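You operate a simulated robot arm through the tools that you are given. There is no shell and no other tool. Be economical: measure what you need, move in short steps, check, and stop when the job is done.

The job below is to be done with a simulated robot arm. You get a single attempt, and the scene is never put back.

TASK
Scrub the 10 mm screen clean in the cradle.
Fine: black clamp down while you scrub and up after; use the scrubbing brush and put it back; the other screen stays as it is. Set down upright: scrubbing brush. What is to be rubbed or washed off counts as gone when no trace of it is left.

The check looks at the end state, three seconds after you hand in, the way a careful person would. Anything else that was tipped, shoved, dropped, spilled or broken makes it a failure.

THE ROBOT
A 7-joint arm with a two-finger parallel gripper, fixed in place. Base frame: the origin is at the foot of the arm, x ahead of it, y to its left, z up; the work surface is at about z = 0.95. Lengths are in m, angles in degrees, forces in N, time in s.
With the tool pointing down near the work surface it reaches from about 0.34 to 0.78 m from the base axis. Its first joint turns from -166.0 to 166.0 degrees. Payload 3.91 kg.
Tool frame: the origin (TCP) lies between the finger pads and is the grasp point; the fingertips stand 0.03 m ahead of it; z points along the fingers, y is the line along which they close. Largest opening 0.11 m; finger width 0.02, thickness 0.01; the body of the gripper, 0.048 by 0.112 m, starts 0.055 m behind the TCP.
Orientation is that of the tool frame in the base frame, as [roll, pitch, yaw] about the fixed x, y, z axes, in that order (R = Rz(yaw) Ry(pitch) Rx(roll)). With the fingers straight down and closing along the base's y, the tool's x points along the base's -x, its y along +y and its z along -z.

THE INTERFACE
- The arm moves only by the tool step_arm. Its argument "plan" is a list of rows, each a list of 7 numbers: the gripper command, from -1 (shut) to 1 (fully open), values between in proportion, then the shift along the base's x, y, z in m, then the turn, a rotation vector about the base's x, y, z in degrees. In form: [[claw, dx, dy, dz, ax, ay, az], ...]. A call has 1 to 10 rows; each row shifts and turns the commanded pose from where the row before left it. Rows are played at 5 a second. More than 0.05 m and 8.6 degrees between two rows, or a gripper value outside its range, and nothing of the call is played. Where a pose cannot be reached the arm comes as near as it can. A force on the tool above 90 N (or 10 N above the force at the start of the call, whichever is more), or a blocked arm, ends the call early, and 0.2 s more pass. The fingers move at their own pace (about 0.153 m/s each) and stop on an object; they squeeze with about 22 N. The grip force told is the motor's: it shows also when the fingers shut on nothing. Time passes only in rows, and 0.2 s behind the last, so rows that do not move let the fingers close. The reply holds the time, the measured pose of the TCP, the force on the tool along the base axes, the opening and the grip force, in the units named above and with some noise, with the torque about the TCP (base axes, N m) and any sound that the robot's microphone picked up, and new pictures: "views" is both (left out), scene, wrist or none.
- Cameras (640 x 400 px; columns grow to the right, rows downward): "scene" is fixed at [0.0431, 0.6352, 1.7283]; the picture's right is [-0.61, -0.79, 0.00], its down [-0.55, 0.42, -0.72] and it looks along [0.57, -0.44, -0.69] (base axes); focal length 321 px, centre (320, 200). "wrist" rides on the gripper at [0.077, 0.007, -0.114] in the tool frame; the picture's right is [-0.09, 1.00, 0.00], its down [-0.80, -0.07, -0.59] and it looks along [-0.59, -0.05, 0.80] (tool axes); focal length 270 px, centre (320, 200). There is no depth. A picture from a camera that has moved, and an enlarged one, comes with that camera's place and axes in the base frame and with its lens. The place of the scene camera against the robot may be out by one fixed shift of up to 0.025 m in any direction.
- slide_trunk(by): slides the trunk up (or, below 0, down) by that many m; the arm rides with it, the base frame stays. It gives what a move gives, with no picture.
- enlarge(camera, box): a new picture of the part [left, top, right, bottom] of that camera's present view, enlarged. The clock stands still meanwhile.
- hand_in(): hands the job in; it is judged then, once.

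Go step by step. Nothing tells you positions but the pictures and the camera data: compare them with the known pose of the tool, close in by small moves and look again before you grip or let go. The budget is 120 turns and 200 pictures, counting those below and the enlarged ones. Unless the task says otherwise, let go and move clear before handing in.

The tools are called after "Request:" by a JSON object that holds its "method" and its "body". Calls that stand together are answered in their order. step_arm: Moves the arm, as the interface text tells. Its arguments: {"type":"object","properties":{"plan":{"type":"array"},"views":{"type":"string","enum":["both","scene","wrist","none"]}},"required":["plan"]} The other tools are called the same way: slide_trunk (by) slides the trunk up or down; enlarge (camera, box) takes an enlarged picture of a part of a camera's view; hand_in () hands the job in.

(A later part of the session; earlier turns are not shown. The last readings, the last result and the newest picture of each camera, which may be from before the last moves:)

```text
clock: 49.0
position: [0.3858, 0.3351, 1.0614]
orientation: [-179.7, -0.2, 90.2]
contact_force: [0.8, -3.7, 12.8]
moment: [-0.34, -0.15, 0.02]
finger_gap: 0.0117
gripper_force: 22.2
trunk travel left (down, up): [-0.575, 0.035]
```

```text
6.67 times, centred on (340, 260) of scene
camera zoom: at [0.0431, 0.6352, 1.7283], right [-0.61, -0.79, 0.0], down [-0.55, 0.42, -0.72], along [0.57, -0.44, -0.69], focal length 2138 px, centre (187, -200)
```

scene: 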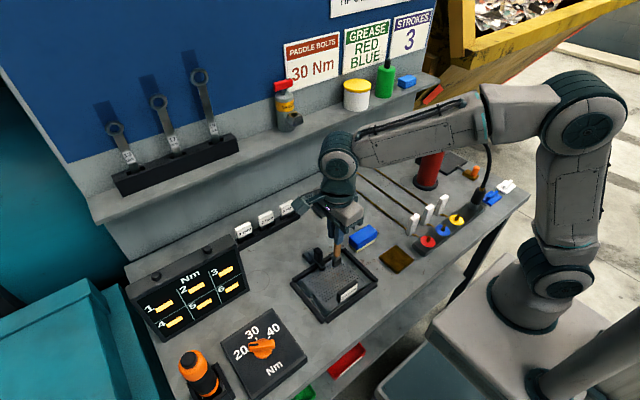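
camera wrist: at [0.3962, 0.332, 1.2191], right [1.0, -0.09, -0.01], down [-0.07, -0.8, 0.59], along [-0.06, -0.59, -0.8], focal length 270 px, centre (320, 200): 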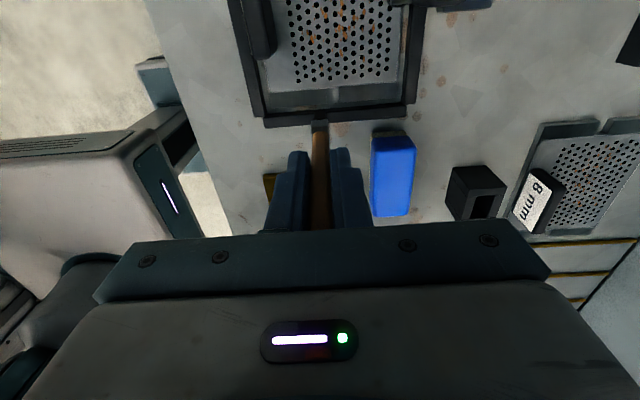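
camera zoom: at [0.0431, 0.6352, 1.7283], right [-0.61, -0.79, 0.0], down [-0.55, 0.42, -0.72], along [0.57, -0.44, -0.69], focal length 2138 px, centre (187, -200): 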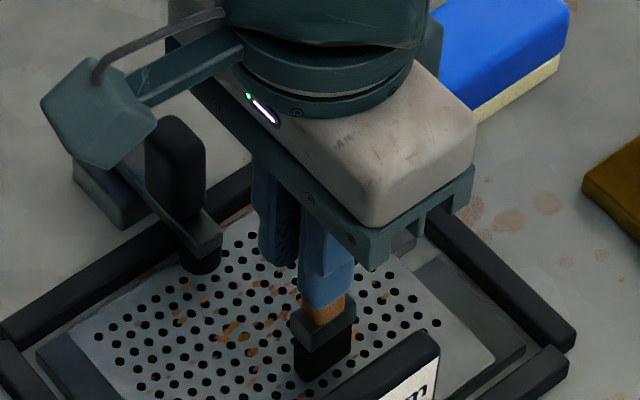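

Lift and compare the patch.

Request:
{"method": "step_arm", "body": {"plan": [[-1, 0, 0, 0.03, 0, 0, 0], [-1, 0, -0.04, 0.03, 0, 0, 0], [-1, 0, -0.045, 0.02, 0, 0, 0]], "views": "wrist"}}

Request:
{"method": "enlarge", "body": {"camera": "scene", "box": [310, 230, 370, 290]}}

Request:
{"method": "enlarge", "body": {"camera": "wrist", "box": [220, 0, 420, 140]}}

```text
clock: 49.8
position: [0.3866, 0.2479, 1.1423]
orientation: [-179.6, 0.0, 90.1]
contact_force: [0.5, -0.3, -0.8]
moment: [0.04, -0.03, -0.01]
finger_gap: 0.0115
gripper_force: 21.8
trunk travel left (down, up): [-0.575, 0.035]
camera wrist: at [0.3939, 0.3259, 1.2537], right [1.0, -0.09, -0.01], down [-0.07, -0.8, 0.59], along [-0.06, -0.59, -0.8], focal length 270 px, centre (320, 200)
```

wrist: 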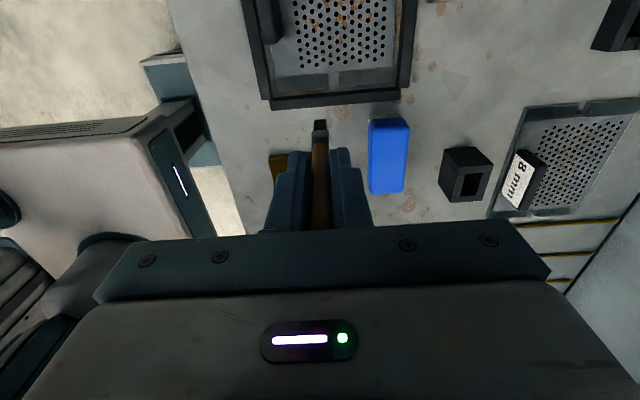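

```text
6.67 times, centred on (340, 260) of scene
camera zoom: at [0.0431, 0.6352, 1.7283], right [-0.61, -0.79, 0.0], down [-0.55, 0.42, -0.72], along [0.57, -0.44, -0.69], focal length 2138 px, centre (187, -200)
```

zoom: 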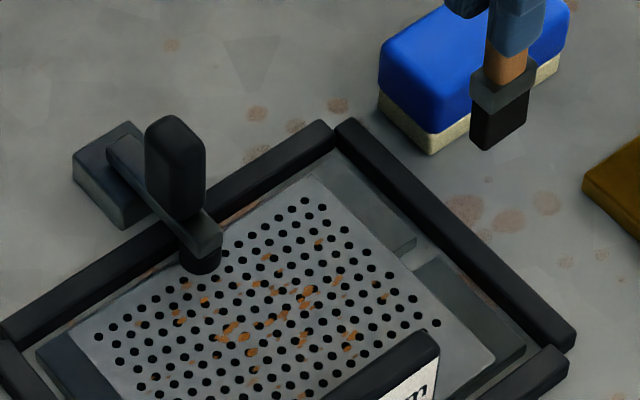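

```text
2.86 times, centred on (320, 70) of wrist
camera zoom: at [0.3939, 0.3259, 1.2537], right [1.0, -0.09, -0.01], down [-0.07, -0.8, 0.59], along [-0.06, -0.59, -0.8], focal length 772 px, centre (320, 571)
```

zoom: 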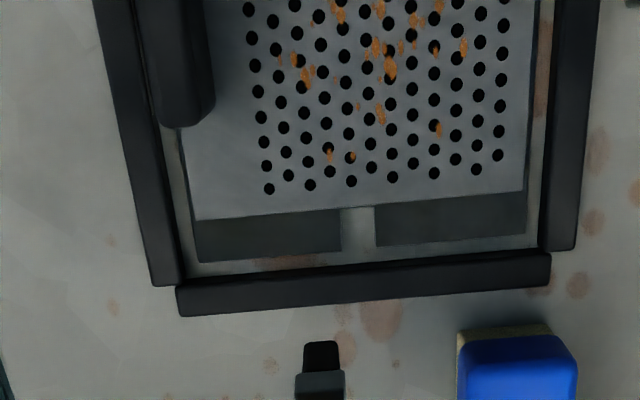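

No change at all in the residue. I'll check details: is the clamp pad truly touching, and what the blue block's underside looks like.

Request:
{"method": "enlarge", "body": {"camera": "scene", "box": [300, 240, 330, 275]}}

Request:
{"method": "enlarge", "body": {"camera": "scene", "box": [345, 222, 385, 258]}}

```text
11.43 times, centred on (315, 258) of scene
camera zoom: at [0.0431, 0.6352, 1.7283], right [-0.61, -0.79, 0.0], down [-0.55, 0.42, -0.72], along [0.57, -0.44, -0.69], focal length 3666 px, centre (377, -457)
```

zoom: 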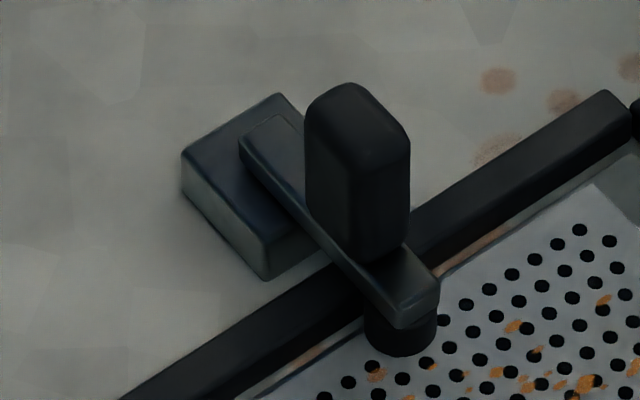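

```text
11.11 times, centred on (365, 240) of scene
camera zoom: at [0.0431, 0.6352, 1.7283], right [-0.61, -0.79, 0.0], down [-0.55, 0.42, -0.72], along [0.57, -0.44, -0.69], focal length 3564 px, centre (-180, -244)
```

zoom: 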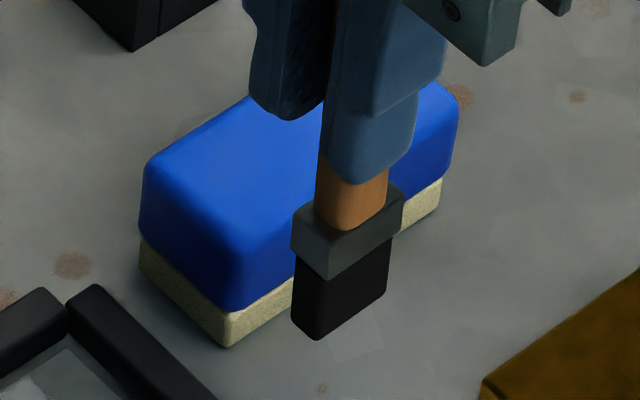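

The clamp is fully down, and the blue block has a cream bristle pad under a moulded body — that is the scrubbing brush; the wooden one evidently isn't. I'll put the wooden one back exactly into its pot first.

Request:
{"method": "step_arm", "body": {"plan": [[-1, 0, 0, 0.03, 0, 0, 0], [-1, 0.0327, -0.0203, 0, 0, 0, 0], [-1, 0.0327, -0.0203, 0, 0, 0, 0], [-1, 0.0327, -0.0203, 0, 0, 0, 0], [-1, 0.0327, -0.0203, 0, 0, 0, 0], [-1, 0.0327, -0.0202, 0, 0, 0, 0], [-1, 0, 0, 0, 0, 0, 0], [-1, 0, 0, -0.04, 0, 0, 0]], "views": "both"}}

Request:
{"method": "enlarge", "body": {"camera": "scene", "box": [325, 180, 375, 230]}}

Request:
{"method": "enlarge", "body": {"camera": "wrist", "box": [260, 60, 380, 160]}}

```text
clock: 51.6
position: [0.5525, 0.1493, 1.1289]
orientation: [-179.6, 0.0, 90.0]
contact_force: [0.1, -1.2, -0.2]
moment: [-0.02, 0.0, -0.02]
finger_gap: 0.0115
gripper_force: 22.3
trunk travel left (down, up): [-0.575, 0.035]
camera wrist: at [0.5587, 0.2282, 1.2422], right [1.0, -0.09, -0.01], down [-0.07, -0.8, 0.59], along [-0.06, -0.59, -0.8], focal length 270 px, centre (320, 200)
```

scene: 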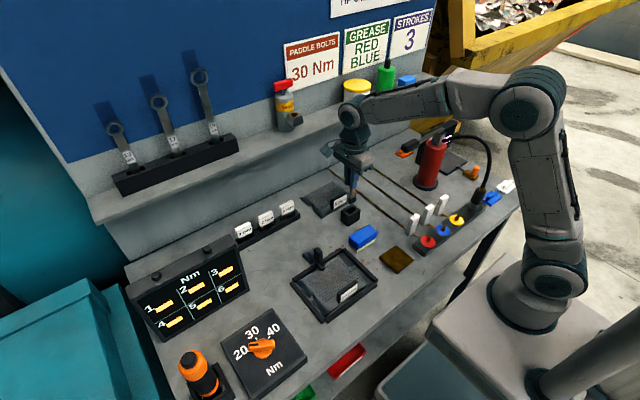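
wrist: 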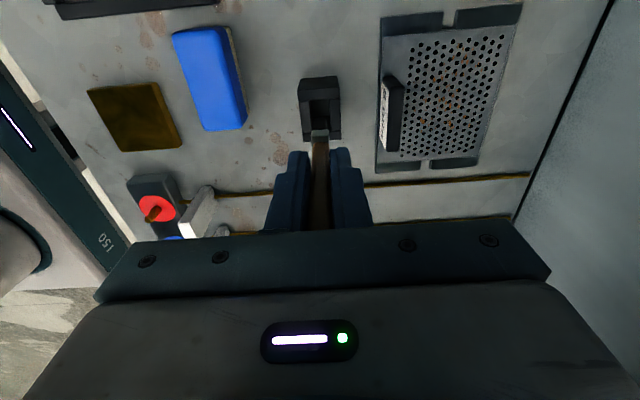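

```text
8.00 times, centred on (350, 205) of scene
camera zoom: at [0.0431, 0.6352, 1.7283], right [-0.61, -0.79, 0.0], down [-0.55, 0.42, -0.72], along [0.57, -0.44, -0.69], focal length 2566 px, centre (80, 160)
```

zoom: 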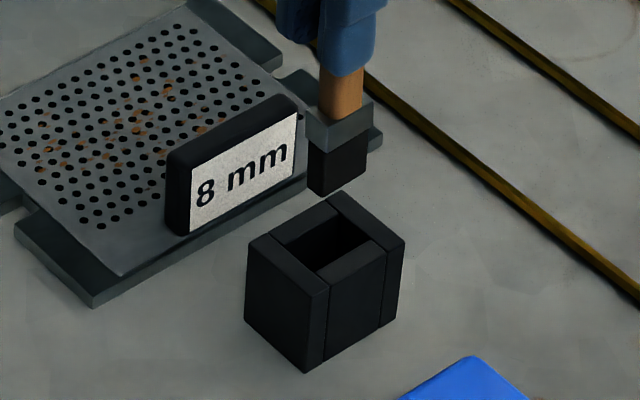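

```text
4.00 times, centred on (320, 110) of wrist
camera zoom: at [0.5587, 0.2282, 1.2422], right [1.0, -0.09, -0.01], down [-0.07, -0.8, 0.59], along [-0.06, -0.59, -0.8], focal length 1081 px, centre (320, 560)
```

zoom: 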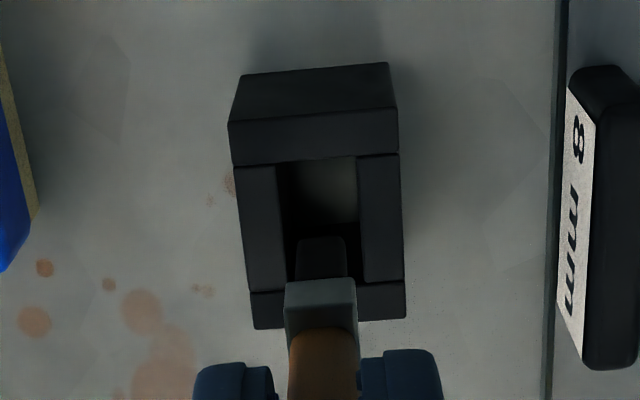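

I'll nudge to the exact pick-up xy and lower partway to check entry.

Request:
{"method": "step_arm", "body": {"plan": [[-1, -0.0015, -0.003, 0, 0, 0, 0], [-1, 0, 0, -0.012, 0, 0, 0], [-1, 0, 0, 0, 0, 0, 0]], "views": "none"}}

Request:
{"method": "enlarge", "body": {"camera": "scene", "box": [325, 180, 375, 230]}}

Request:
{"method": "enlarge", "body": {"camera": "wrist", "box": [260, 60, 380, 160]}}

```text
clock: 52.4
position: [0.5497, 0.1449, 1.1184]
orientation: [-179.8, 0.0, 90.0]
contact_force: [-0.1, 0.2, -0.4]
moment: [-0.02, 0.02, 0.02]
finger_gap: 0.0116
gripper_force: 22.0
trunk travel left (down, up): [-0.575, 0.035]
```

```text
8.00 times, centred on (350, 205) of scene
camera zoom: at [0.0431, 0.6352, 1.7283], right [-0.61, -0.79, 0.0], down [-0.55, 0.42, -0.72], along [0.57, -0.44, -0.69], focal length 2566 px, centre (80, 160)
```

zoom: 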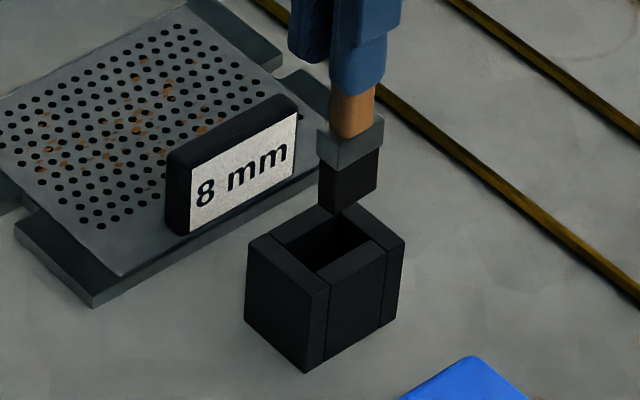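

```text
4.00 times, centred on (320, 110) of wrist
camera zoom: at [0.5564, 0.2237, 1.2318], right [1.0, -0.09, -0.01], down [-0.07, -0.8, 0.59], along [-0.06, -0.59, -0.8], focal length 1081 px, centre (320, 560)
```

zoom: 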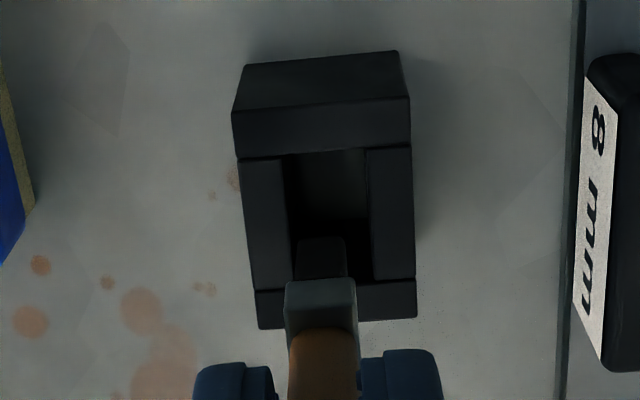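

Both axes line up with the cavity (about ±5 mm margins). Lowering into the pot with force watch.

Request:
{"method": "step_arm", "body": {"plan": [[-1, 0, 0.001, -0.012, 0, 0, 0], [-1, 0, 0, -0.012, 0, 0, 0], [-1, 0, 0, -0.012, 0, 0, 0]], "views": "none"}}

Request:
{"method": "enlarge", "body": {"camera": "scene", "box": [325, 180, 375, 230]}}

Request:
{"method": "enlarge", "body": {"camera": "wrist", "box": [260, 60, 380, 160]}}

```text
clock: 53.2
position: [0.5481, 0.1462, 1.0888]
orientation: [179.8, -0.2, 90.0]
contact_force: [-0.3, 3.7, 33.5]
moment: [-0.42, 0.03, 0.0]
finger_gap: 0.0115
gripper_force: 22.0
trunk travel left (down, up): [-0.575, 0.035]
```

```text
8.00 times, centred on (350, 205) of scene
camera zoom: at [0.0431, 0.6352, 1.7283], right [-0.61, -0.79, 0.0], down [-0.55, 0.42, -0.72], along [0.57, -0.44, -0.69], focal length 2566 px, centre (80, 160)
```

zoom: 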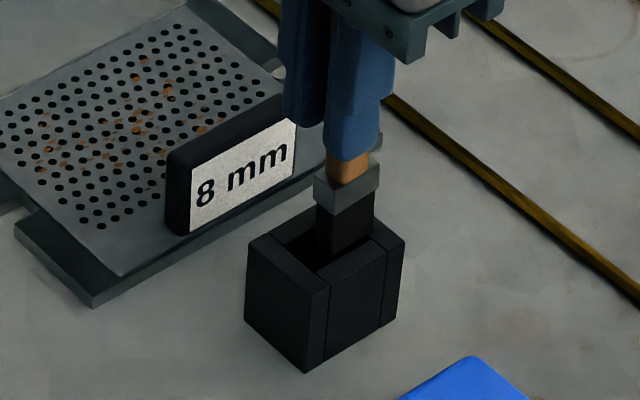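

```text
4.00 times, centred on (320, 110) of wrist
camera zoom: at [0.5538, 0.2249, 1.2013], right [1.0, -0.09, 0.0], down [-0.07, -0.8, 0.59], along [-0.05, -0.59, -0.81], focal length 1081 px, centre (320, 560)
```

zoom: 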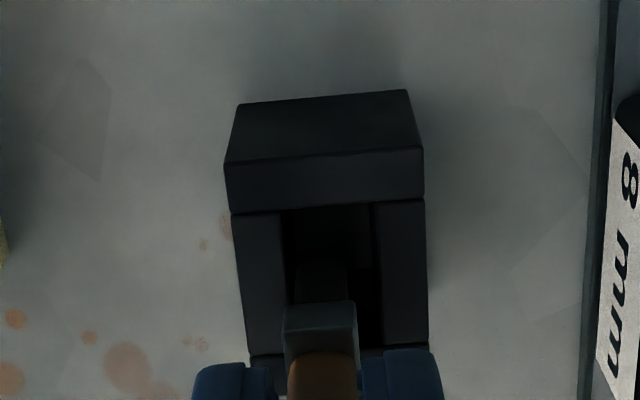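

The bristles caught the rear (−y) rim. I'll lift slightly, shift +y 6 mm and +x 1.5 mm, and look again.

Request:
{"method": "step_arm", "body": {"plan": [[-1, 0, 0, 0.02, 0, 0, 0], [-1, 0.002, 0.006, 0, 0, 0, 0], [-1, 0, 0, -0.012, 0, 0, 0]], "views": "none"}}

Request:
{"method": "enlarge", "body": {"camera": "scene", "box": [325, 180, 375, 230]}}

Request:
{"method": "enlarge", "body": {"camera": "wrist", "box": [260, 60, 380, 160]}}

```text
clock: 54.0
position: [0.5513, 0.1526, 1.0904]
orientation: [-179.5, 0.0, 90.0]
contact_force: [-1.1, -0.3, -0.5]
moment: [0.03, -0.03, 0.02]
finger_gap: 0.0115
gripper_force: 22.5
trunk travel left (down, up): [-0.575, 0.035]
```

```text
8.00 times, centred on (350, 205) of scene
camera zoom: at [0.0431, 0.6352, 1.7283], right [-0.61, -0.79, 0.0], down [-0.55, 0.42, -0.72], along [0.57, -0.44, -0.69], focal length 2566 px, centre (80, 160)
```

zoom: 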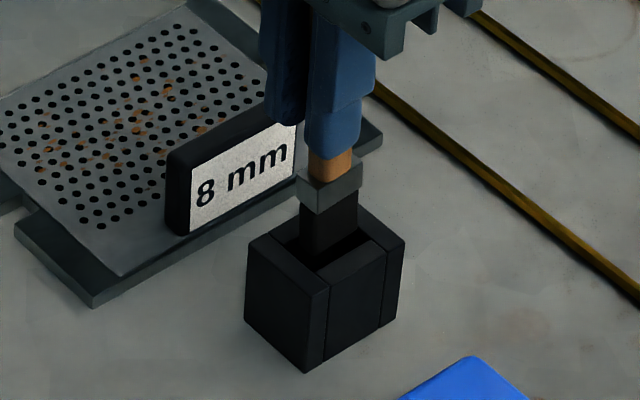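

```text
4.00 times, centred on (320, 110) of wrist
camera zoom: at [0.5581, 0.2319, 1.2037], right [1.0, -0.09, -0.01], down [-0.07, -0.8, 0.59], along [-0.06, -0.59, -0.8], focal length 1081 px, centre (320, 560)
```

zoom: 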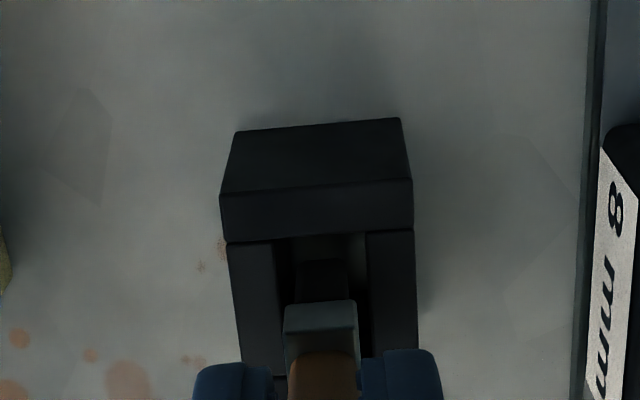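

No contact now and centred; continue lowering.

Request:
{"method": "step_arm", "body": {"plan": [[-1, 0, -0.001, -0.01, 0, 0, 0], [-1, 0, 0, -0.008, 0, 0, 0]], "views": "none"}}

Request:
{"method": "enlarge", "body": {"camera": "scene", "box": [325, 180, 375, 230]}}

```text
clock: 54.6
position: [0.5499, 0.1525, 1.0732]
orientation: [-179.6, 0.0, 89.9]
contact_force: [-0.5, 0.6, -0.1]
moment: [-0.01, 0.02, -0.02]
finger_gap: 0.0116
gripper_force: 21.8
trunk travel left (down, up): [-0.575, 0.035]
```

```text
8.00 times, centred on (350, 205) of scene
camera zoom: at [0.0431, 0.6352, 1.7283], right [-0.61, -0.79, 0.0], down [-0.55, 0.42, -0.72], along [0.57, -0.44, -0.69], focal length 2566 px, centre (80, 160)
```

zoom: 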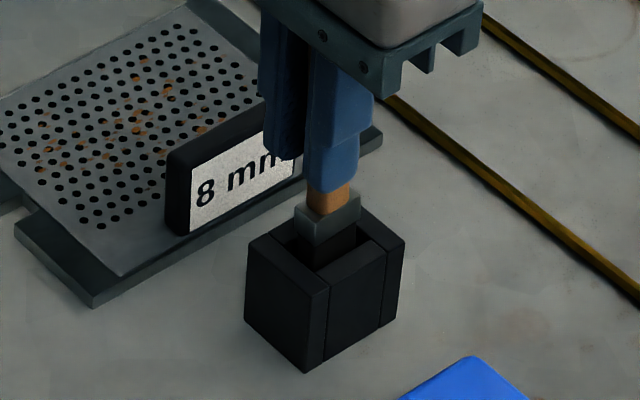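

Request:
{"method": "step_arm", "body": {"plan": [[-1, 0, -0.001, -0.008, 0, 0, 0], [-1, 0, -0.001, -0.006, 0, 0, 0]], "views": "none"}}

Request:
{"method": "enlarge", "body": {"camera": "scene", "box": [325, 180, 375, 230]}}

```text
clock: 55.2
position: [0.5497, 0.1508, 1.0597]
orientation: [-179.8, 0.0, 90.0]
contact_force: [0.6, 4.6, 0.4]
moment: [0.31, -0.03, 0.01]
finger_gap: 0.0115
gripper_force: 22.3
trunk travel left (down, up): [-0.575, 0.035]
```

```text
8.00 times, centred on (350, 205) of scene
camera zoom: at [0.0431, 0.6352, 1.7283], right [-0.61, -0.79, 0.0], down [-0.55, 0.42, -0.72], along [0.57, -0.44, -0.69], focal length 2566 px, centre (80, 160)
```

zoom: 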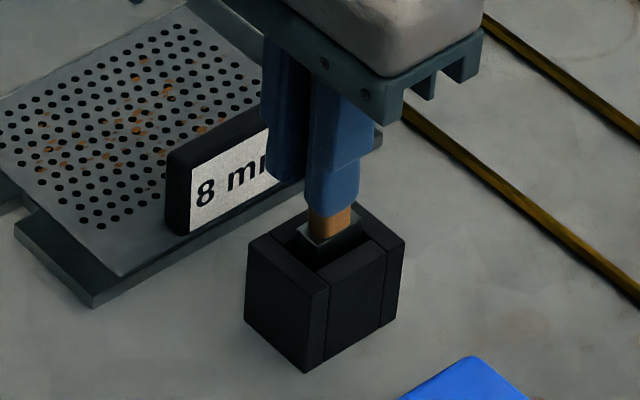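

Request:
{"method": "step_arm", "body": {"plan": [[-1, 0, 0.0015, -0.003, 0, 0, 0], [-1, 0, 0, -0.003, 0, 0, 0]], "views": "wrist"}}

Request:
{"method": "enlarge", "body": {"camera": "scene", "box": [325, 180, 375, 230]}}

```text
clock: 55.8
position: [0.552, 0.15, 1.052]
orientation: [-179.8, 0.1, 90.2]
contact_force: [0.1, 4.8, 1.3]
moment: [0.38, 0.03, -0.02]
finger_gap: 0.0114
gripper_force: 21.9
trunk travel left (down, up): [-0.575, 0.035]
camera wrist: at [0.5581, 0.2293, 1.1659], right [1.0, -0.09, -0.01], down [-0.07, -0.8, 0.59], along [-0.06, -0.59, -0.8], focal length 270 px, centre (320, 200)
```

wrist: 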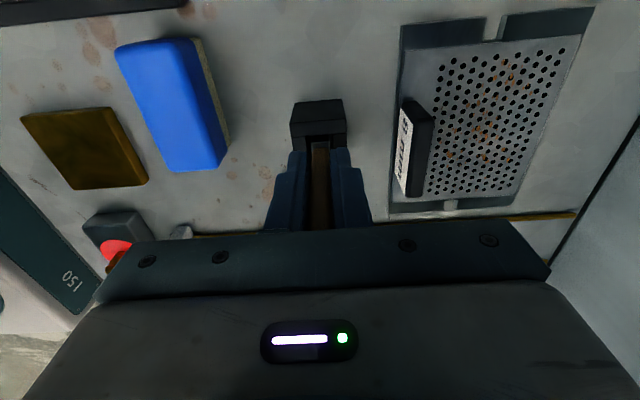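

```text
8.00 times, centred on (350, 205) of scene
camera zoom: at [0.0431, 0.6352, 1.7283], right [-0.61, -0.79, 0.0], down [-0.55, 0.42, -0.72], along [0.57, -0.44, -0.69], focal length 2566 px, centre (80, 160)
```

zoom: 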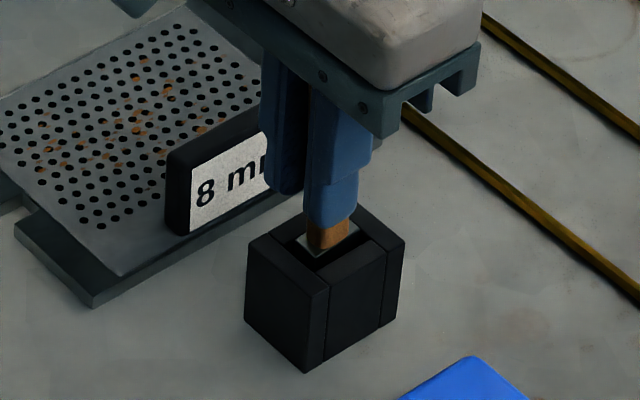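

Request:
{"method": "step_arm", "body": {"plan": [[-1, 0, 0, -0.003, 0, 0, 0], [-1, 0, 0, -0.003, 0, 0, 0]], "views": "none"}}

Request:
{"method": "step_arm", "body": {"plan": [[-0.6, 0, 0, 0, 0, 0, 0], [-0.3, 0, 0, 0, 0, 0, 0], [-0.1, 0, 0, 0, 0, 0, 0]], "views": "wrist"}}

Request:
{"method": "enlarge", "body": {"camera": "scene", "box": [325, 165, 375, 225]}}

```text
clock: 56.4
position: [0.5503, 0.1506, 1.0462]
orientation: [-179.6, 0.0, 90.0]
contact_force: [0.5, 2.6, 0.3]
moment: [0.27, 0.02, -0.01]
finger_gap: 0.0116
gripper_force: 22.2
trunk travel left (down, up): [-0.575, 0.035]
```

```text
clock: 57.2
position: [0.5515, 0.1499, 1.047]
orientation: [-179.5, 0.0, 89.9]
contact_force: [-0.4, 0.7, 0.7]
moment: [0.01, 0.0, 0.02]
finger_gap: 0.0497
gripper_force: 0.0
trunk travel left (down, up): [-0.575, 0.035]
camera wrist: at [0.5585, 0.229, 1.1599], right [1.0, -0.09, -0.01], down [-0.07, -0.8, 0.59], along [-0.06, -0.59, -0.8], focal length 270 px, centre (320, 200)
```

wrist: 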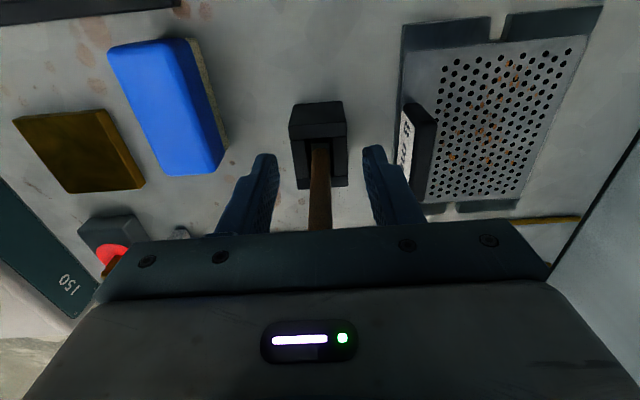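

```text
6.67 times, centred on (350, 195) of scene
camera zoom: at [0.0431, 0.6352, 1.7283], right [-0.61, -0.79, 0.0], down [-0.55, 0.42, -0.72], along [0.57, -0.44, -0.69], focal length 2138 px, centre (120, 233)
```

zoom: 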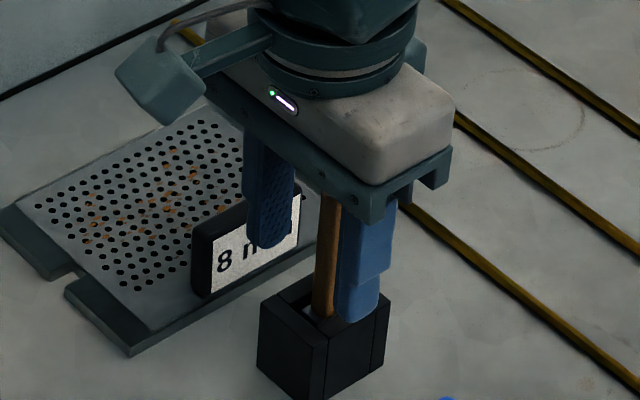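

The wooden brush is back in its pot. I'll rise straight up and check it, then line up on the blue brush.

Request:
{"method": "step_arm", "body": {"plan": [[-0.1, 0, 0, 0.04, 0, 0, 0], [-0.1, 0, 0, 0.045, 0, 0, 0], [0.6, 0, 0, 0.045, 0, 0, 0], [0.6, -0.03, 0, 0.03, 0, 0, 0], [0.6, -0.04, 0, 0, 0, 0, 0], [0.6, -0.02, 0, 0, 0, 0, 0]], "views": "both"}}

Request:
{"method": "enlarge", "body": {"camera": "scene", "box": [325, 175, 395, 255]}}

Request:
{"method": "enlarge", "body": {"camera": "wrist", "box": [220, 20, 420, 150]}}

```text
clock: 58.6
position: [0.4606, 0.1507, 1.2088]
orientation: [-179.7, 0.2, 90.0]
contact_force: [0.0, -0.1, 0.0]
moment: [0.02, -0.04, 0.02]
finger_gap: 0.0878
gripper_force: 0.1
trunk travel left (down, up): [-0.575, 0.035]
camera wrist: at [0.4676, 0.2288, 1.3214], right [1.0, -0.09, -0.01], down [-0.07, -0.8, 0.59], along [-0.06, -0.59, -0.8], focal length 270 px, centre (320, 200)
```

scene: 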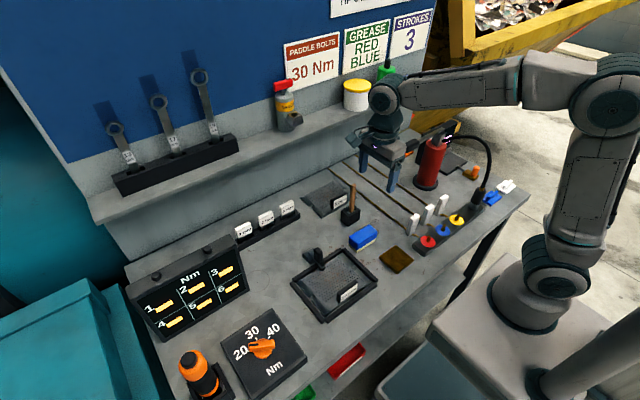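
wrist: 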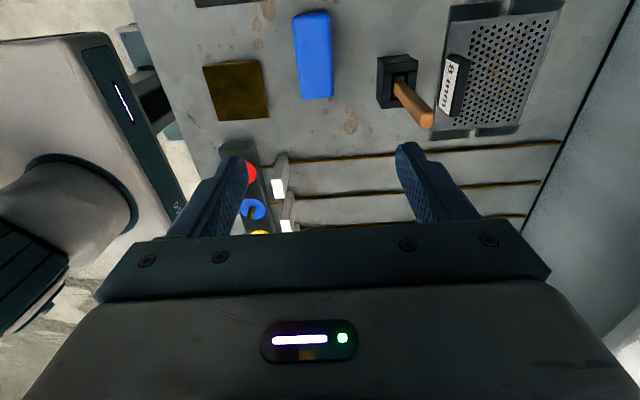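

```text
5.00 times, centred on (360, 215) of scene
camera zoom: at [0.0431, 0.6352, 1.7283], right [-0.61, -0.79, 0.0], down [-0.55, 0.42, -0.72], along [0.57, -0.44, -0.69], focal length 1604 px, centre (120, 125)
```

zoom: 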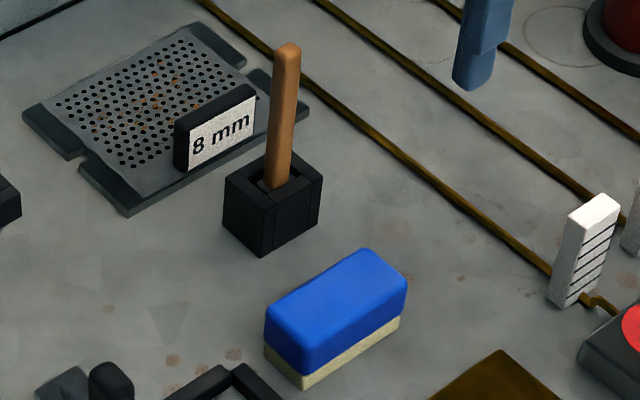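

```text
3.08 times, centred on (320, 85) of wrist
camera zoom: at [0.4676, 0.2288, 1.3214], right [1.0, -0.09, -0.01], down [-0.07, -0.8, 0.59], along [-0.06, -0.59, -0.8], focal length 832 px, centre (320, 554)
```

zoom: 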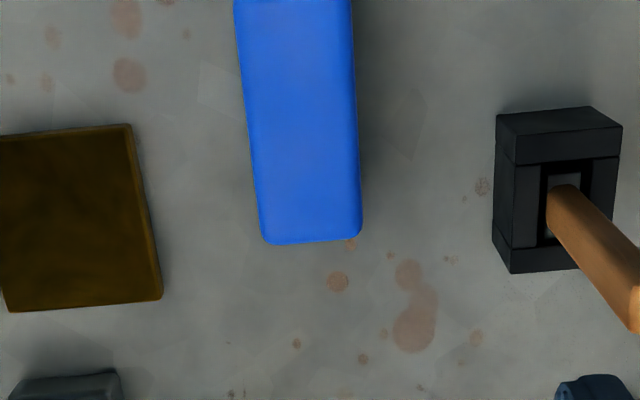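

The wooden brush stands exactly as before. The blue scrubbing brush is centred near (.456, .178), 80 mm along y. I'll grip it by its ends, so I rotate the gripper back by 88° above it and open fully.

Request:
{"method": "step_arm", "body": {"plan": [[1, 0, 0.003, 0, 0, 0, 8.5], [1, 0, 0.003, 0, 0, 0, 8.5], [1, 0, 0.003, 0, 0, 0, 8.5], [1, 0, 0.003, 0, 0, 0, 8.5], [1, -0.004, 0.003, 0, 0, 0, 8.5], [1, 0, 0.003, 0, 0, 0, 8.5], [1, 0, 0.003, 0, 0, 0, 8.5], [1, 0, 0.003, 0, 0, 0, 8.5], [1, 0, 0.003, 0, 0, 0, 8.5], [1, 0, 0, 0, 0, 0, 8.5]], "views": "none"}}

Request:
{"method": "step_arm", "body": {"plan": [[1, 0, 0, -0.03, 0, 0, 3], [1, 0, 0, -0.03, 0, 0, 0], [1, 0, 0, 0, 0, 0, 0]], "views": "both"}}

Request:
{"method": "enlarge", "body": {"camera": "wrist", "box": [220, 40, 420, 200]}}

```text
clock: 60.8
position: [0.4574, 0.1779, 1.2077]
orientation: [-179.6, 0.1, 175.2]
contact_force: [0.8, -0.1, 0.0]
moment: [0.0, 0.0, 0.0]
finger_gap: 0.11
gripper_force: 0.0
trunk travel left (down, up): [-0.575, 0.035]
```

```text
clock: 61.6
position: [0.4565, 0.1758, 1.1485]
orientation: [-179.6, 0.1, 178.0]
contact_force: [-0.2, -0.1, -0.2]
moment: [0.0, -0.01, 0.02]
finger_gap: 0.1098
gripper_force: 0.1
trunk travel left (down, up): [-0.575, 0.035]
camera wrist: at [0.3802, 0.1885, 1.2614], right [0.12, 0.99, -0.01], down [0.8, -0.09, 0.59], along [0.59, -0.08, -0.8], focal length 270 px, centre (320, 200)
```

scene: 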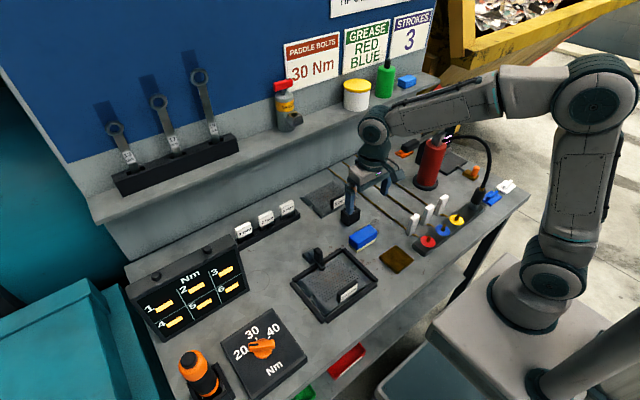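
wrist: 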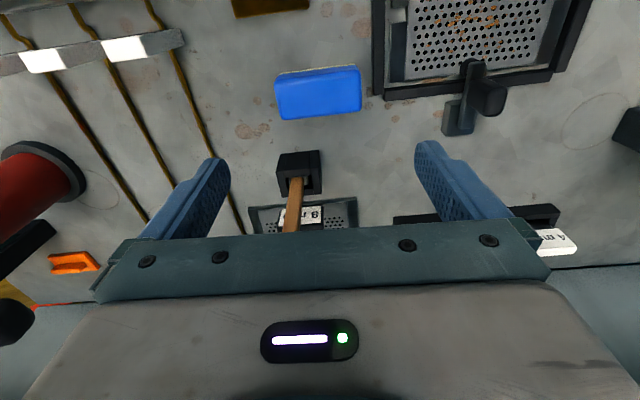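

```text
2.50 times, centred on (320, 120) of wrist
camera zoom: at [0.3802, 0.1885, 1.2614], right [0.12, 0.99, -0.01], down [0.8, -0.09, 0.59], along [0.59, -0.08, -0.8], focal length 676 px, centre (320, 400)
```

zoom: 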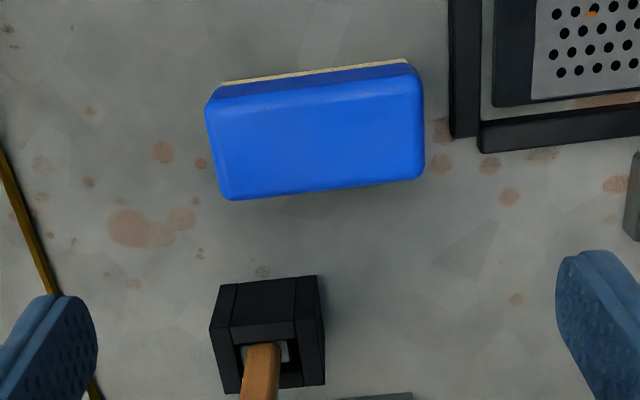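

The block is square to the axes, centre about (.4545, .1763). I'll correct and descend, keeping fingertips above the cradle bar.

Request:
{"method": "step_arm", "body": {"plan": [[1, -0.002, 0.001, -0.04, 0, 0, 1], [1, 0, 0, -0.04, 0, 0, 0], [1, 0, 0, -0.025, 0, 0, 0], [1, 0, 0, 0, 0, 0, 0]], "views": "wrist"}}

Request:
{"method": "enlarge", "body": {"camera": "scene", "box": [320, 200, 410, 270]}}

```text
clock: 62.6
position: [0.4538, 0.1783, 1.0419]
orientation: [-179.6, -0.1, 179.0]
contact_force: [-0.1, -0.5, -0.2]
moment: [0.02, -0.01, 0.01]
finger_gap: 0.1102
gripper_force: 0.0
trunk travel left (down, up): [-0.575, 0.035]
camera wrist: at [0.3776, 0.1887, 1.1553], right [0.1, 0.99, -0.01], down [0.8, -0.08, 0.59], along [0.59, -0.07, -0.8], focal length 270 px, centre (320, 200)
```

wrist: 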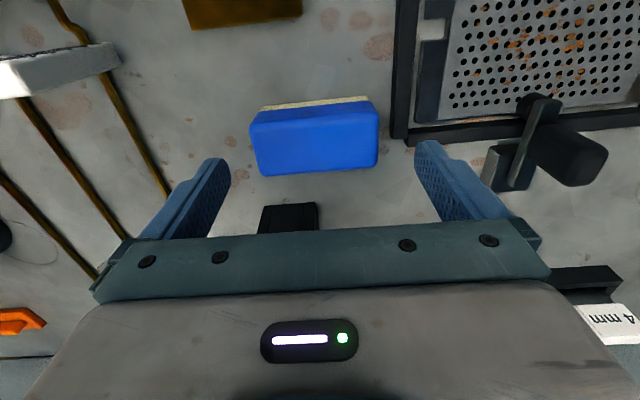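

```text
5.71 times, centred on (365, 235) of scene
camera zoom: at [0.0431, 0.6352, 1.7283], right [-0.61, -0.79, 0.0], down [-0.55, 0.42, -0.72], along [0.57, -0.44, -0.69], focal length 1833 px, centre (63, 0)
```

zoom: 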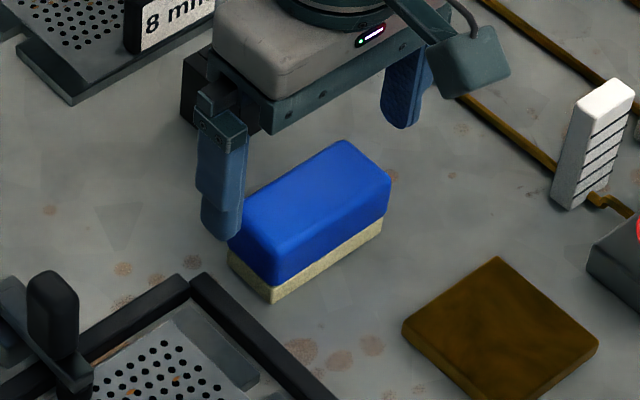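

Request:
{"method": "step_arm", "body": {"plan": [[1, -0.001, -0.002, -0.015, 0, 0, 0], [1, 0, 0, -0.012, 0, 0, 0], [1, 0, 0, -0.006, 0, 0, 0], [1, 0, 0, 0, 0, 0, 0]], "views": "wrist"}}

Request:
{"method": "enlarge", "body": {"camera": "scene", "box": [320, 200, 410, 270]}}

```text
clock: 63.6
position: [0.4542, 0.1767, 1.0091]
orientation: [-179.6, 0.1, 178.9]
contact_force: [-0.1, 0.7, 0.6]
moment: [0.01, -0.01, 0.05]
finger_gap: 0.1099
gripper_force: 0.0
trunk travel left (down, up): [-0.575, 0.035]
camera wrist: at [0.3766, 0.1869, 1.1228], right [0.1, 0.99, -0.01], down [0.8, -0.08, 0.59], along [0.59, -0.07, -0.8], focal length 270 px, centre (320, 200)
```

wrist: 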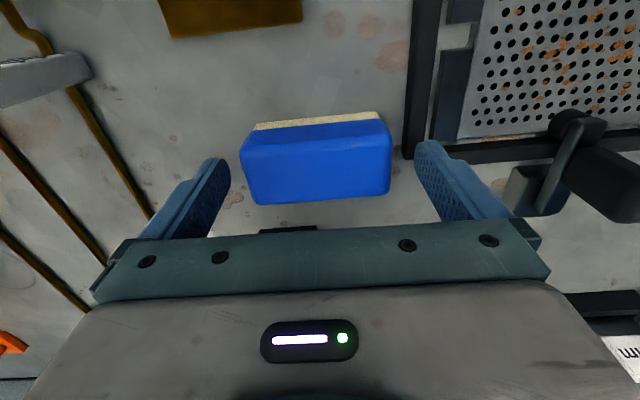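

```text
5.71 times, centred on (365, 235) of scene
camera zoom: at [0.0431, 0.6352, 1.7283], right [-0.61, -0.79, 0.0], down [-0.55, 0.42, -0.72], along [0.57, -0.44, -0.69], focal length 1833 px, centre (63, 0)
```

zoom: 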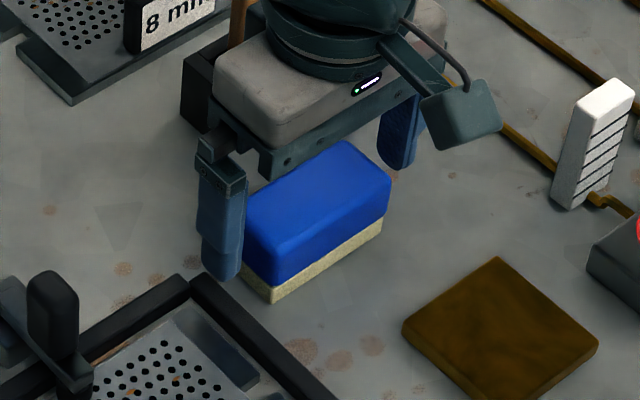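

Slight x correction (−3 mm) and close on the block ends.

Request:
{"method": "step_arm", "body": {"plan": [[1, -0.003, -0.001, 0, 0, 0, 0], [0.6, 0, 0, 0, 0, 0, 0], [0.4, 0, 0, 0, 0, 0, 0], [-1, 0, 0, 0, 0, 0, 0], [-1, 0, 0, 0, 0, 0, 0]], "views": "none"}}

Request:
{"method": "step_arm", "body": {"plan": [[-1, 0, 0, 0.02, 0, 0, 0], [-1, 0, 0, 0.03, 0, 0, 0], [-1, 0, 0, 0.03, 0, 0, 0]], "views": "wrist"}}

Request:
{"method": "enlarge", "body": {"camera": "scene", "box": [320, 190, 410, 270]}}

```text
clock: 64.8
position: [0.451, 0.1763, 1.0099]
orientation: [-179.7, 0.0, 179.0]
contact_force: [1.3, 0.5, 0.8]
moment: [-0.04, -0.05, 0.06]
finger_gap: 0.0833
gripper_force: 22.0
trunk travel left (down, up): [-0.575, 0.035]
```

```text
clock: 65.6
position: [0.449, 0.1752, 1.0905]
orientation: [-179.6, -0.1, 179.0]
contact_force: [0.2, 0.2, -0.6]
moment: [0.0, 0.0, 0.01]
finger_gap: 0.0835
gripper_force: 22.1
trunk travel left (down, up): [-0.575, 0.035]
camera wrist: at [0.372, 0.1864, 1.2025], right [0.11, 0.99, -0.01], down [0.8, -0.08, 0.59], along [0.59, -0.07, -0.8], focal length 270 px, centre (320, 200)
```

wrist: 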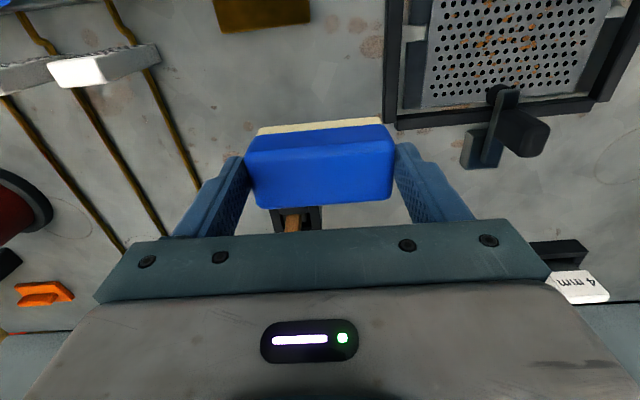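

```text
5.00 times, centred on (365, 230) of scene
camera zoom: at [0.0431, 0.6352, 1.7283], right [-0.61, -0.79, 0.0], down [-0.55, 0.42, -0.72], along [0.57, -0.44, -0.69], focal length 1604 px, centre (95, 50)
```

zoom: 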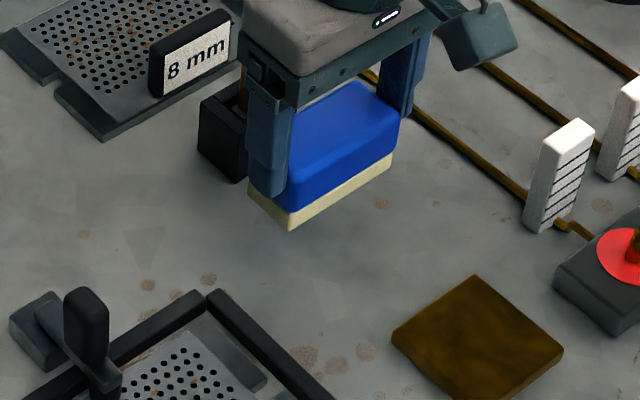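

The blue brush is held squarely (picked at (.451, .1763), base = TCP − .06). Now over the screen and down beside the clamp.

Request:
{"method": "step_arm", "body": {"plan": [[-1, -0.01, 0, 0.04, 0, 0, 0], [-1, -0.012, 0.04, 0, 0, 0, 0], [-1, -0.012, 0.04, 0, 0, 0, 0], [-1, -0.012, 0.04, 0, 0, 0, 0], [-1, -0.005, 0.037, 0, 0, 0, 0], [-1, 0, 0, -0.04, 0, 0, 0], [-1, 0, 0, -0.03, 0, 0, 0], [-1, 0, 0, -0.02, 0, 0, 0]], "views": "wrist"}}

Request:
{"method": "enlarge", "body": {"camera": "scene", "box": [290, 220, 390, 310]}}

```text
clock: 67.4
position: [0.3983, 0.3322, 1.0373]
orientation: [-179.8, 0.0, 179.0]
contact_force: [0.3, 0.2, -1.3]
moment: [0.02, -0.02, -0.01]
finger_gap: 0.0836
gripper_force: 22.2
trunk travel left (down, up): [-0.575, 0.035]
camera wrist: at [0.3225, 0.3427, 1.151], right [0.11, 0.99, -0.01], down [0.8, -0.08, 0.59], along [0.59, -0.07, -0.8], focal length 270 px, centre (320, 200)
```

wrist: 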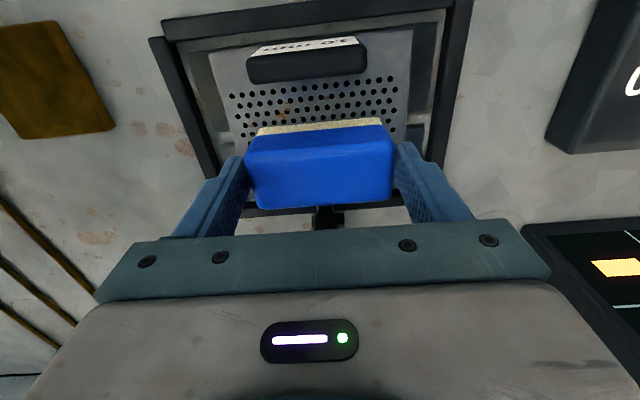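

```text
4.44 times, centred on (340, 265) of scene
camera zoom: at [0.0431, 0.6352, 1.7283], right [-0.61, -0.79, 0.0], down [-0.55, 0.42, -0.72], along [0.57, -0.44, -0.69], focal length 1426 px, centre (231, -89)
```

zoom: 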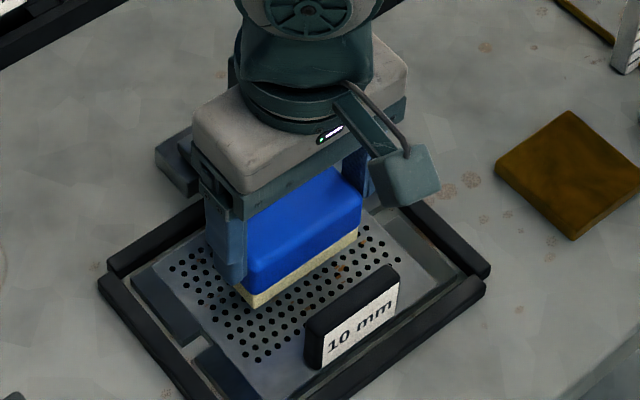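

Clear of clamp and tag. I'll lower to contact.

Request:
{"method": "step_arm", "body": {"plan": [[-1, 0, 0, -0.008, 0, 0, 0], [-1, 0, 0, -0.003, 0, 0, 0], [-1, 0, 0, -0.002, 0, 0, 0]], "views": "none"}}

Request:
{"method": "step_arm", "body": {"plan": [[-1, 0, 0, -0.002, 0, 0, 0]], "views": "none"}}

Request:
{"method": "step_arm", "body": {"plan": [[-1, 0, 0, -0.002, 0, 0, 0]], "views": "none"}}

```text
clock: 68.2
position: [0.397, 0.3324, 1.0257]
orientation: [-179.6, 0.1, 179.0]
contact_force: [0.1, -0.7, -1.2]
moment: [0.03, -0.01, -0.02]
finger_gap: 0.0833
gripper_force: 22.2
trunk travel left (down, up): [-0.575, 0.035]
```

```text
clock: 68.6
position: [0.3987, 0.3324, 1.0228]
orientation: [-179.6, 0.0, 178.9]
contact_force: [-0.5, -0.1, -1.2]
moment: [-0.01, -0.03, -0.03]
finger_gap: 0.0834
gripper_force: 22.0
trunk travel left (down, up): [-0.575, 0.035]
```

```text
clock: 69.0
position: [0.3979, 0.3319, 1.0211]
orientation: [-179.6, 0.1, 179.0]
contact_force: [-0.7, -0.5, -0.5]
moment: [-0.02, -0.01, -0.02]
finger_gap: 0.0833
gripper_force: 21.9
trunk travel left (down, up): [-0.575, 0.035]
```

Request:
{"method": "step_arm", "body": {"plan": [[-1, 0, 0, -0.002, 0, 0, 0]], "views": "none"}}

Request:
{"method": "step_arm", "body": {"plan": [[-1, 0, 0, -0.002, 0, 0, 0]], "views": "none"}}

Request:
{"method": "step_arm", "body": {"plan": [[-1, 0, 0, -0.001, 0, 0, 0]], "views": "none"}}

```text
clock: 69.4
position: [0.399, 0.3319, 1.0189]
orientation: [-179.7, -0.2, 179.0]
contact_force: [0.3, 0.2, -1.4]
moment: [0.01, 0.0, -0.02]
finger_gap: 0.0833
gripper_force: 21.5
trunk travel left (down, up): [-0.575, 0.035]
```

```text
clock: 69.8
position: [0.3989, 0.332, 1.0187]
orientation: [-179.7, 0.0, 179.0]
contact_force: [-0.7, 0.1, 1.7]
moment: [0.05, 0.01, 0.02]
finger_gap: 0.0834
gripper_force: 21.7
trunk travel left (down, up): [-0.575, 0.035]
```

```text
clock: 70.2
position: [0.3999, 0.3324, 1.019]
orientation: [-179.6, 0.1, 179.0]
contact_force: [1.3, -0.8, 10.4]
moment: [-0.15, -0.02, 0.06]
finger_gap: 0.083
gripper_force: 21.9
trunk travel left (down, up): [-0.575, 0.035]
```

Contact at about 10 N. I'll scrub with y strokes and check.

Request:
{"method": "step_arm", "body": {"plan": [[-1, 0, 0.012, 0, 0, 0, 0], [-1, 0, 0.01, 0, 0, 0, 0], [-1, 0, -0.022, 0, 0, 0, 0], [-1, 0, -0.022, 0, 0, 0, 0], [-1, 0, 0.022, -0.0003, 0, 0, 0], [-1, 0, 0.022, 0, 0, 0, 0], [-1, 0, -0.022, 0, 0, 0, 0], [-1, 0, -0.022, -0.0003, 0, 0, 0], [-1, 0, 0.022, 0, 0, 0, 0]], "views": "none"}}

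Request:
{"method": "enlarge", "body": {"camera": "scene", "box": [290, 220, 390, 310]}}

Request:
{"method": "enlarge", "body": {"camera": "wrist", "box": [200, 0, 440, 180]}}

```text
clock: 72.2
position: [0.4006, 0.3314, 1.016]
orientation: [-179.7, 0.0, 178.9]
contact_force: [3.1, -1.8, 10.9]
moment: [-0.21, -0.17, 0.0]
finger_gap: 0.0837
gripper_force: 21.8
trunk travel left (down, up): [-0.575, 0.035]
```

```text
4.44 times, centred on (340, 265) of scene
camera zoom: at [0.0431, 0.6352, 1.7283], right [-0.61, -0.79, 0.0], down [-0.55, 0.42, -0.72], along [0.57, -0.44, -0.69], focal length 1426 px, centre (231, -89)
```

zoom: 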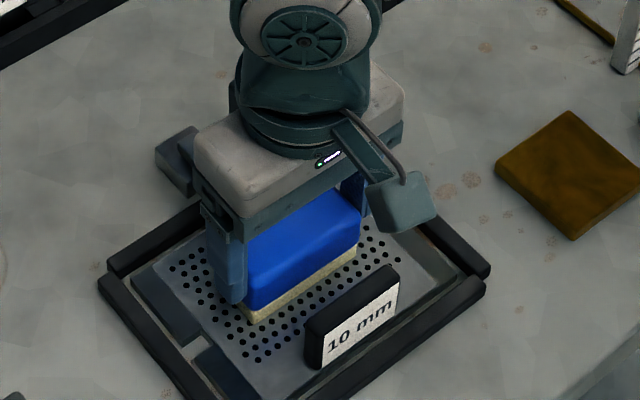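

```text
2.22 times, centred on (320, 90) of wrist
camera zoom: at [0.3232, 0.3419, 1.1287], right [0.11, 0.99, -0.01], down [0.8, -0.08, 0.6], along [0.59, -0.07, -0.8], focal length 601 px, centre (320, 444)
```

zoom: 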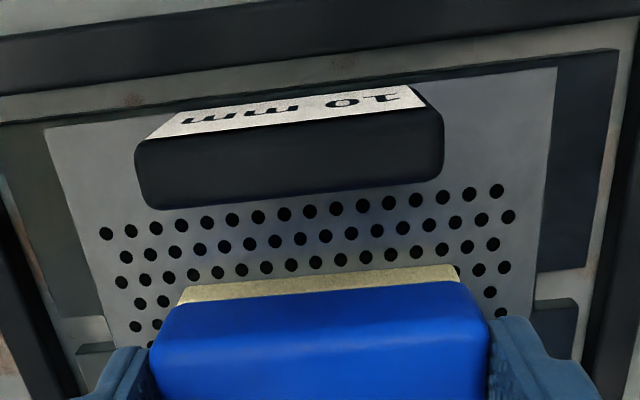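

It works — residue is vanishing under the blue brush. I'll shift toward the clamp side and keep stroking.

Request:
{"method": "step_arm", "body": {"plan": [[-1, 0.008, 0.012, 0, 0, 0, 0], [-1, 0, -0.022, 0, 0, 0, 0], [-1, 0, -0.022, 0, 0, 0, 0], [-1, 0, 0.022, -0.0003, 0, 0, 0], [-1, 0.008, 0.022, 0, 0, 0, 0], [-1, 0, -0.022, 0, 0, 0, 0], [-1, 0, -0.022, 0, 0, 0, 0], [-1, 0, 0.022, -0.0003, 0, 0, 0], [-1, 0, 0.022, 0, 0, 0, 0], [-1, 0, -0.022, 0, 0, 0, 0]], "views": "none"}}

Request:
{"method": "step_arm", "body": {"plan": [[-1, 0.003, -0.015, -0.0003, 0, 0, 0], [-1, 0, 0.022, 0, 0, 0, 0], [-1, 0, 0.022, 0, 0, 0, 0], [-1, 0, -0.022, -0.0003, 0, 0, 0], [-1, -0.035, 0, 0.02, 0, 0, 0], [-1, -0.03, 0, 0.035, 0, 0, 0]], "views": "wrist"}}

Request:
{"method": "enlarge", "body": {"camera": "scene", "box": [290, 230, 370, 300]}}

```text
clock: 74.4
position: [0.418, 0.3217, 1.0168]
orientation: [-179.7, 0.0, 179.0]
contact_force: [-0.3, 1.1, -2.1]
moment: [-0.01, 0.01, 0.0]
finger_gap: 0.0835
gripper_force: 22.2
trunk travel left (down, up): [-0.575, 0.035]
```

```text
clock: 75.8
position: [0.3541, 0.3292, 1.0715]
orientation: [-179.7, 0.0, 179.0]
contact_force: [-0.5, -0.8, -1.1]
moment: [0.03, -0.04, 0.0]
finger_gap: 0.0833
gripper_force: 22.2
trunk travel left (down, up): [-0.575, 0.035]
camera wrist: at [0.2764, 0.3397, 1.1845], right [0.11, 0.99, -0.01], down [0.8, -0.08, 0.59], along [0.59, -0.07, -0.8], focal length 270 px, centre (320, 200)
```

wrist: 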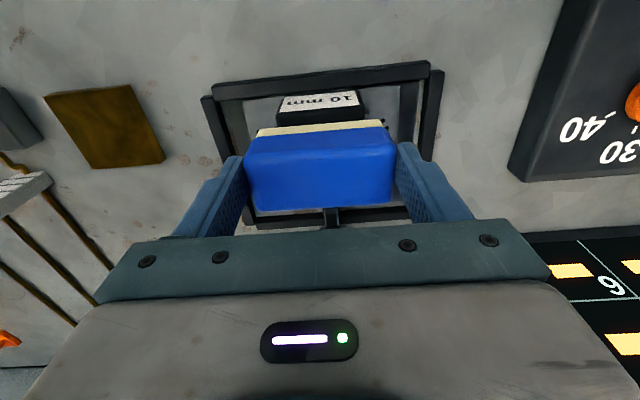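

```text
5.71 times, centred on (330, 265) of scene
camera zoom: at [0.0431, 0.6352, 1.7283], right [-0.61, -0.79, 0.0], down [-0.55, 0.42, -0.72], along [0.57, -0.44, -0.69], focal length 1833 px, centre (263, -171)
```

zoom: 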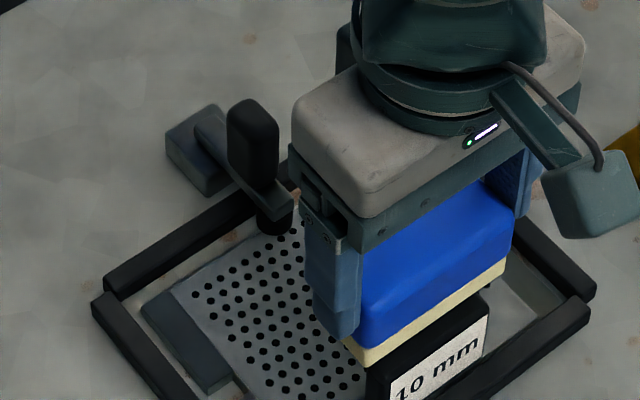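

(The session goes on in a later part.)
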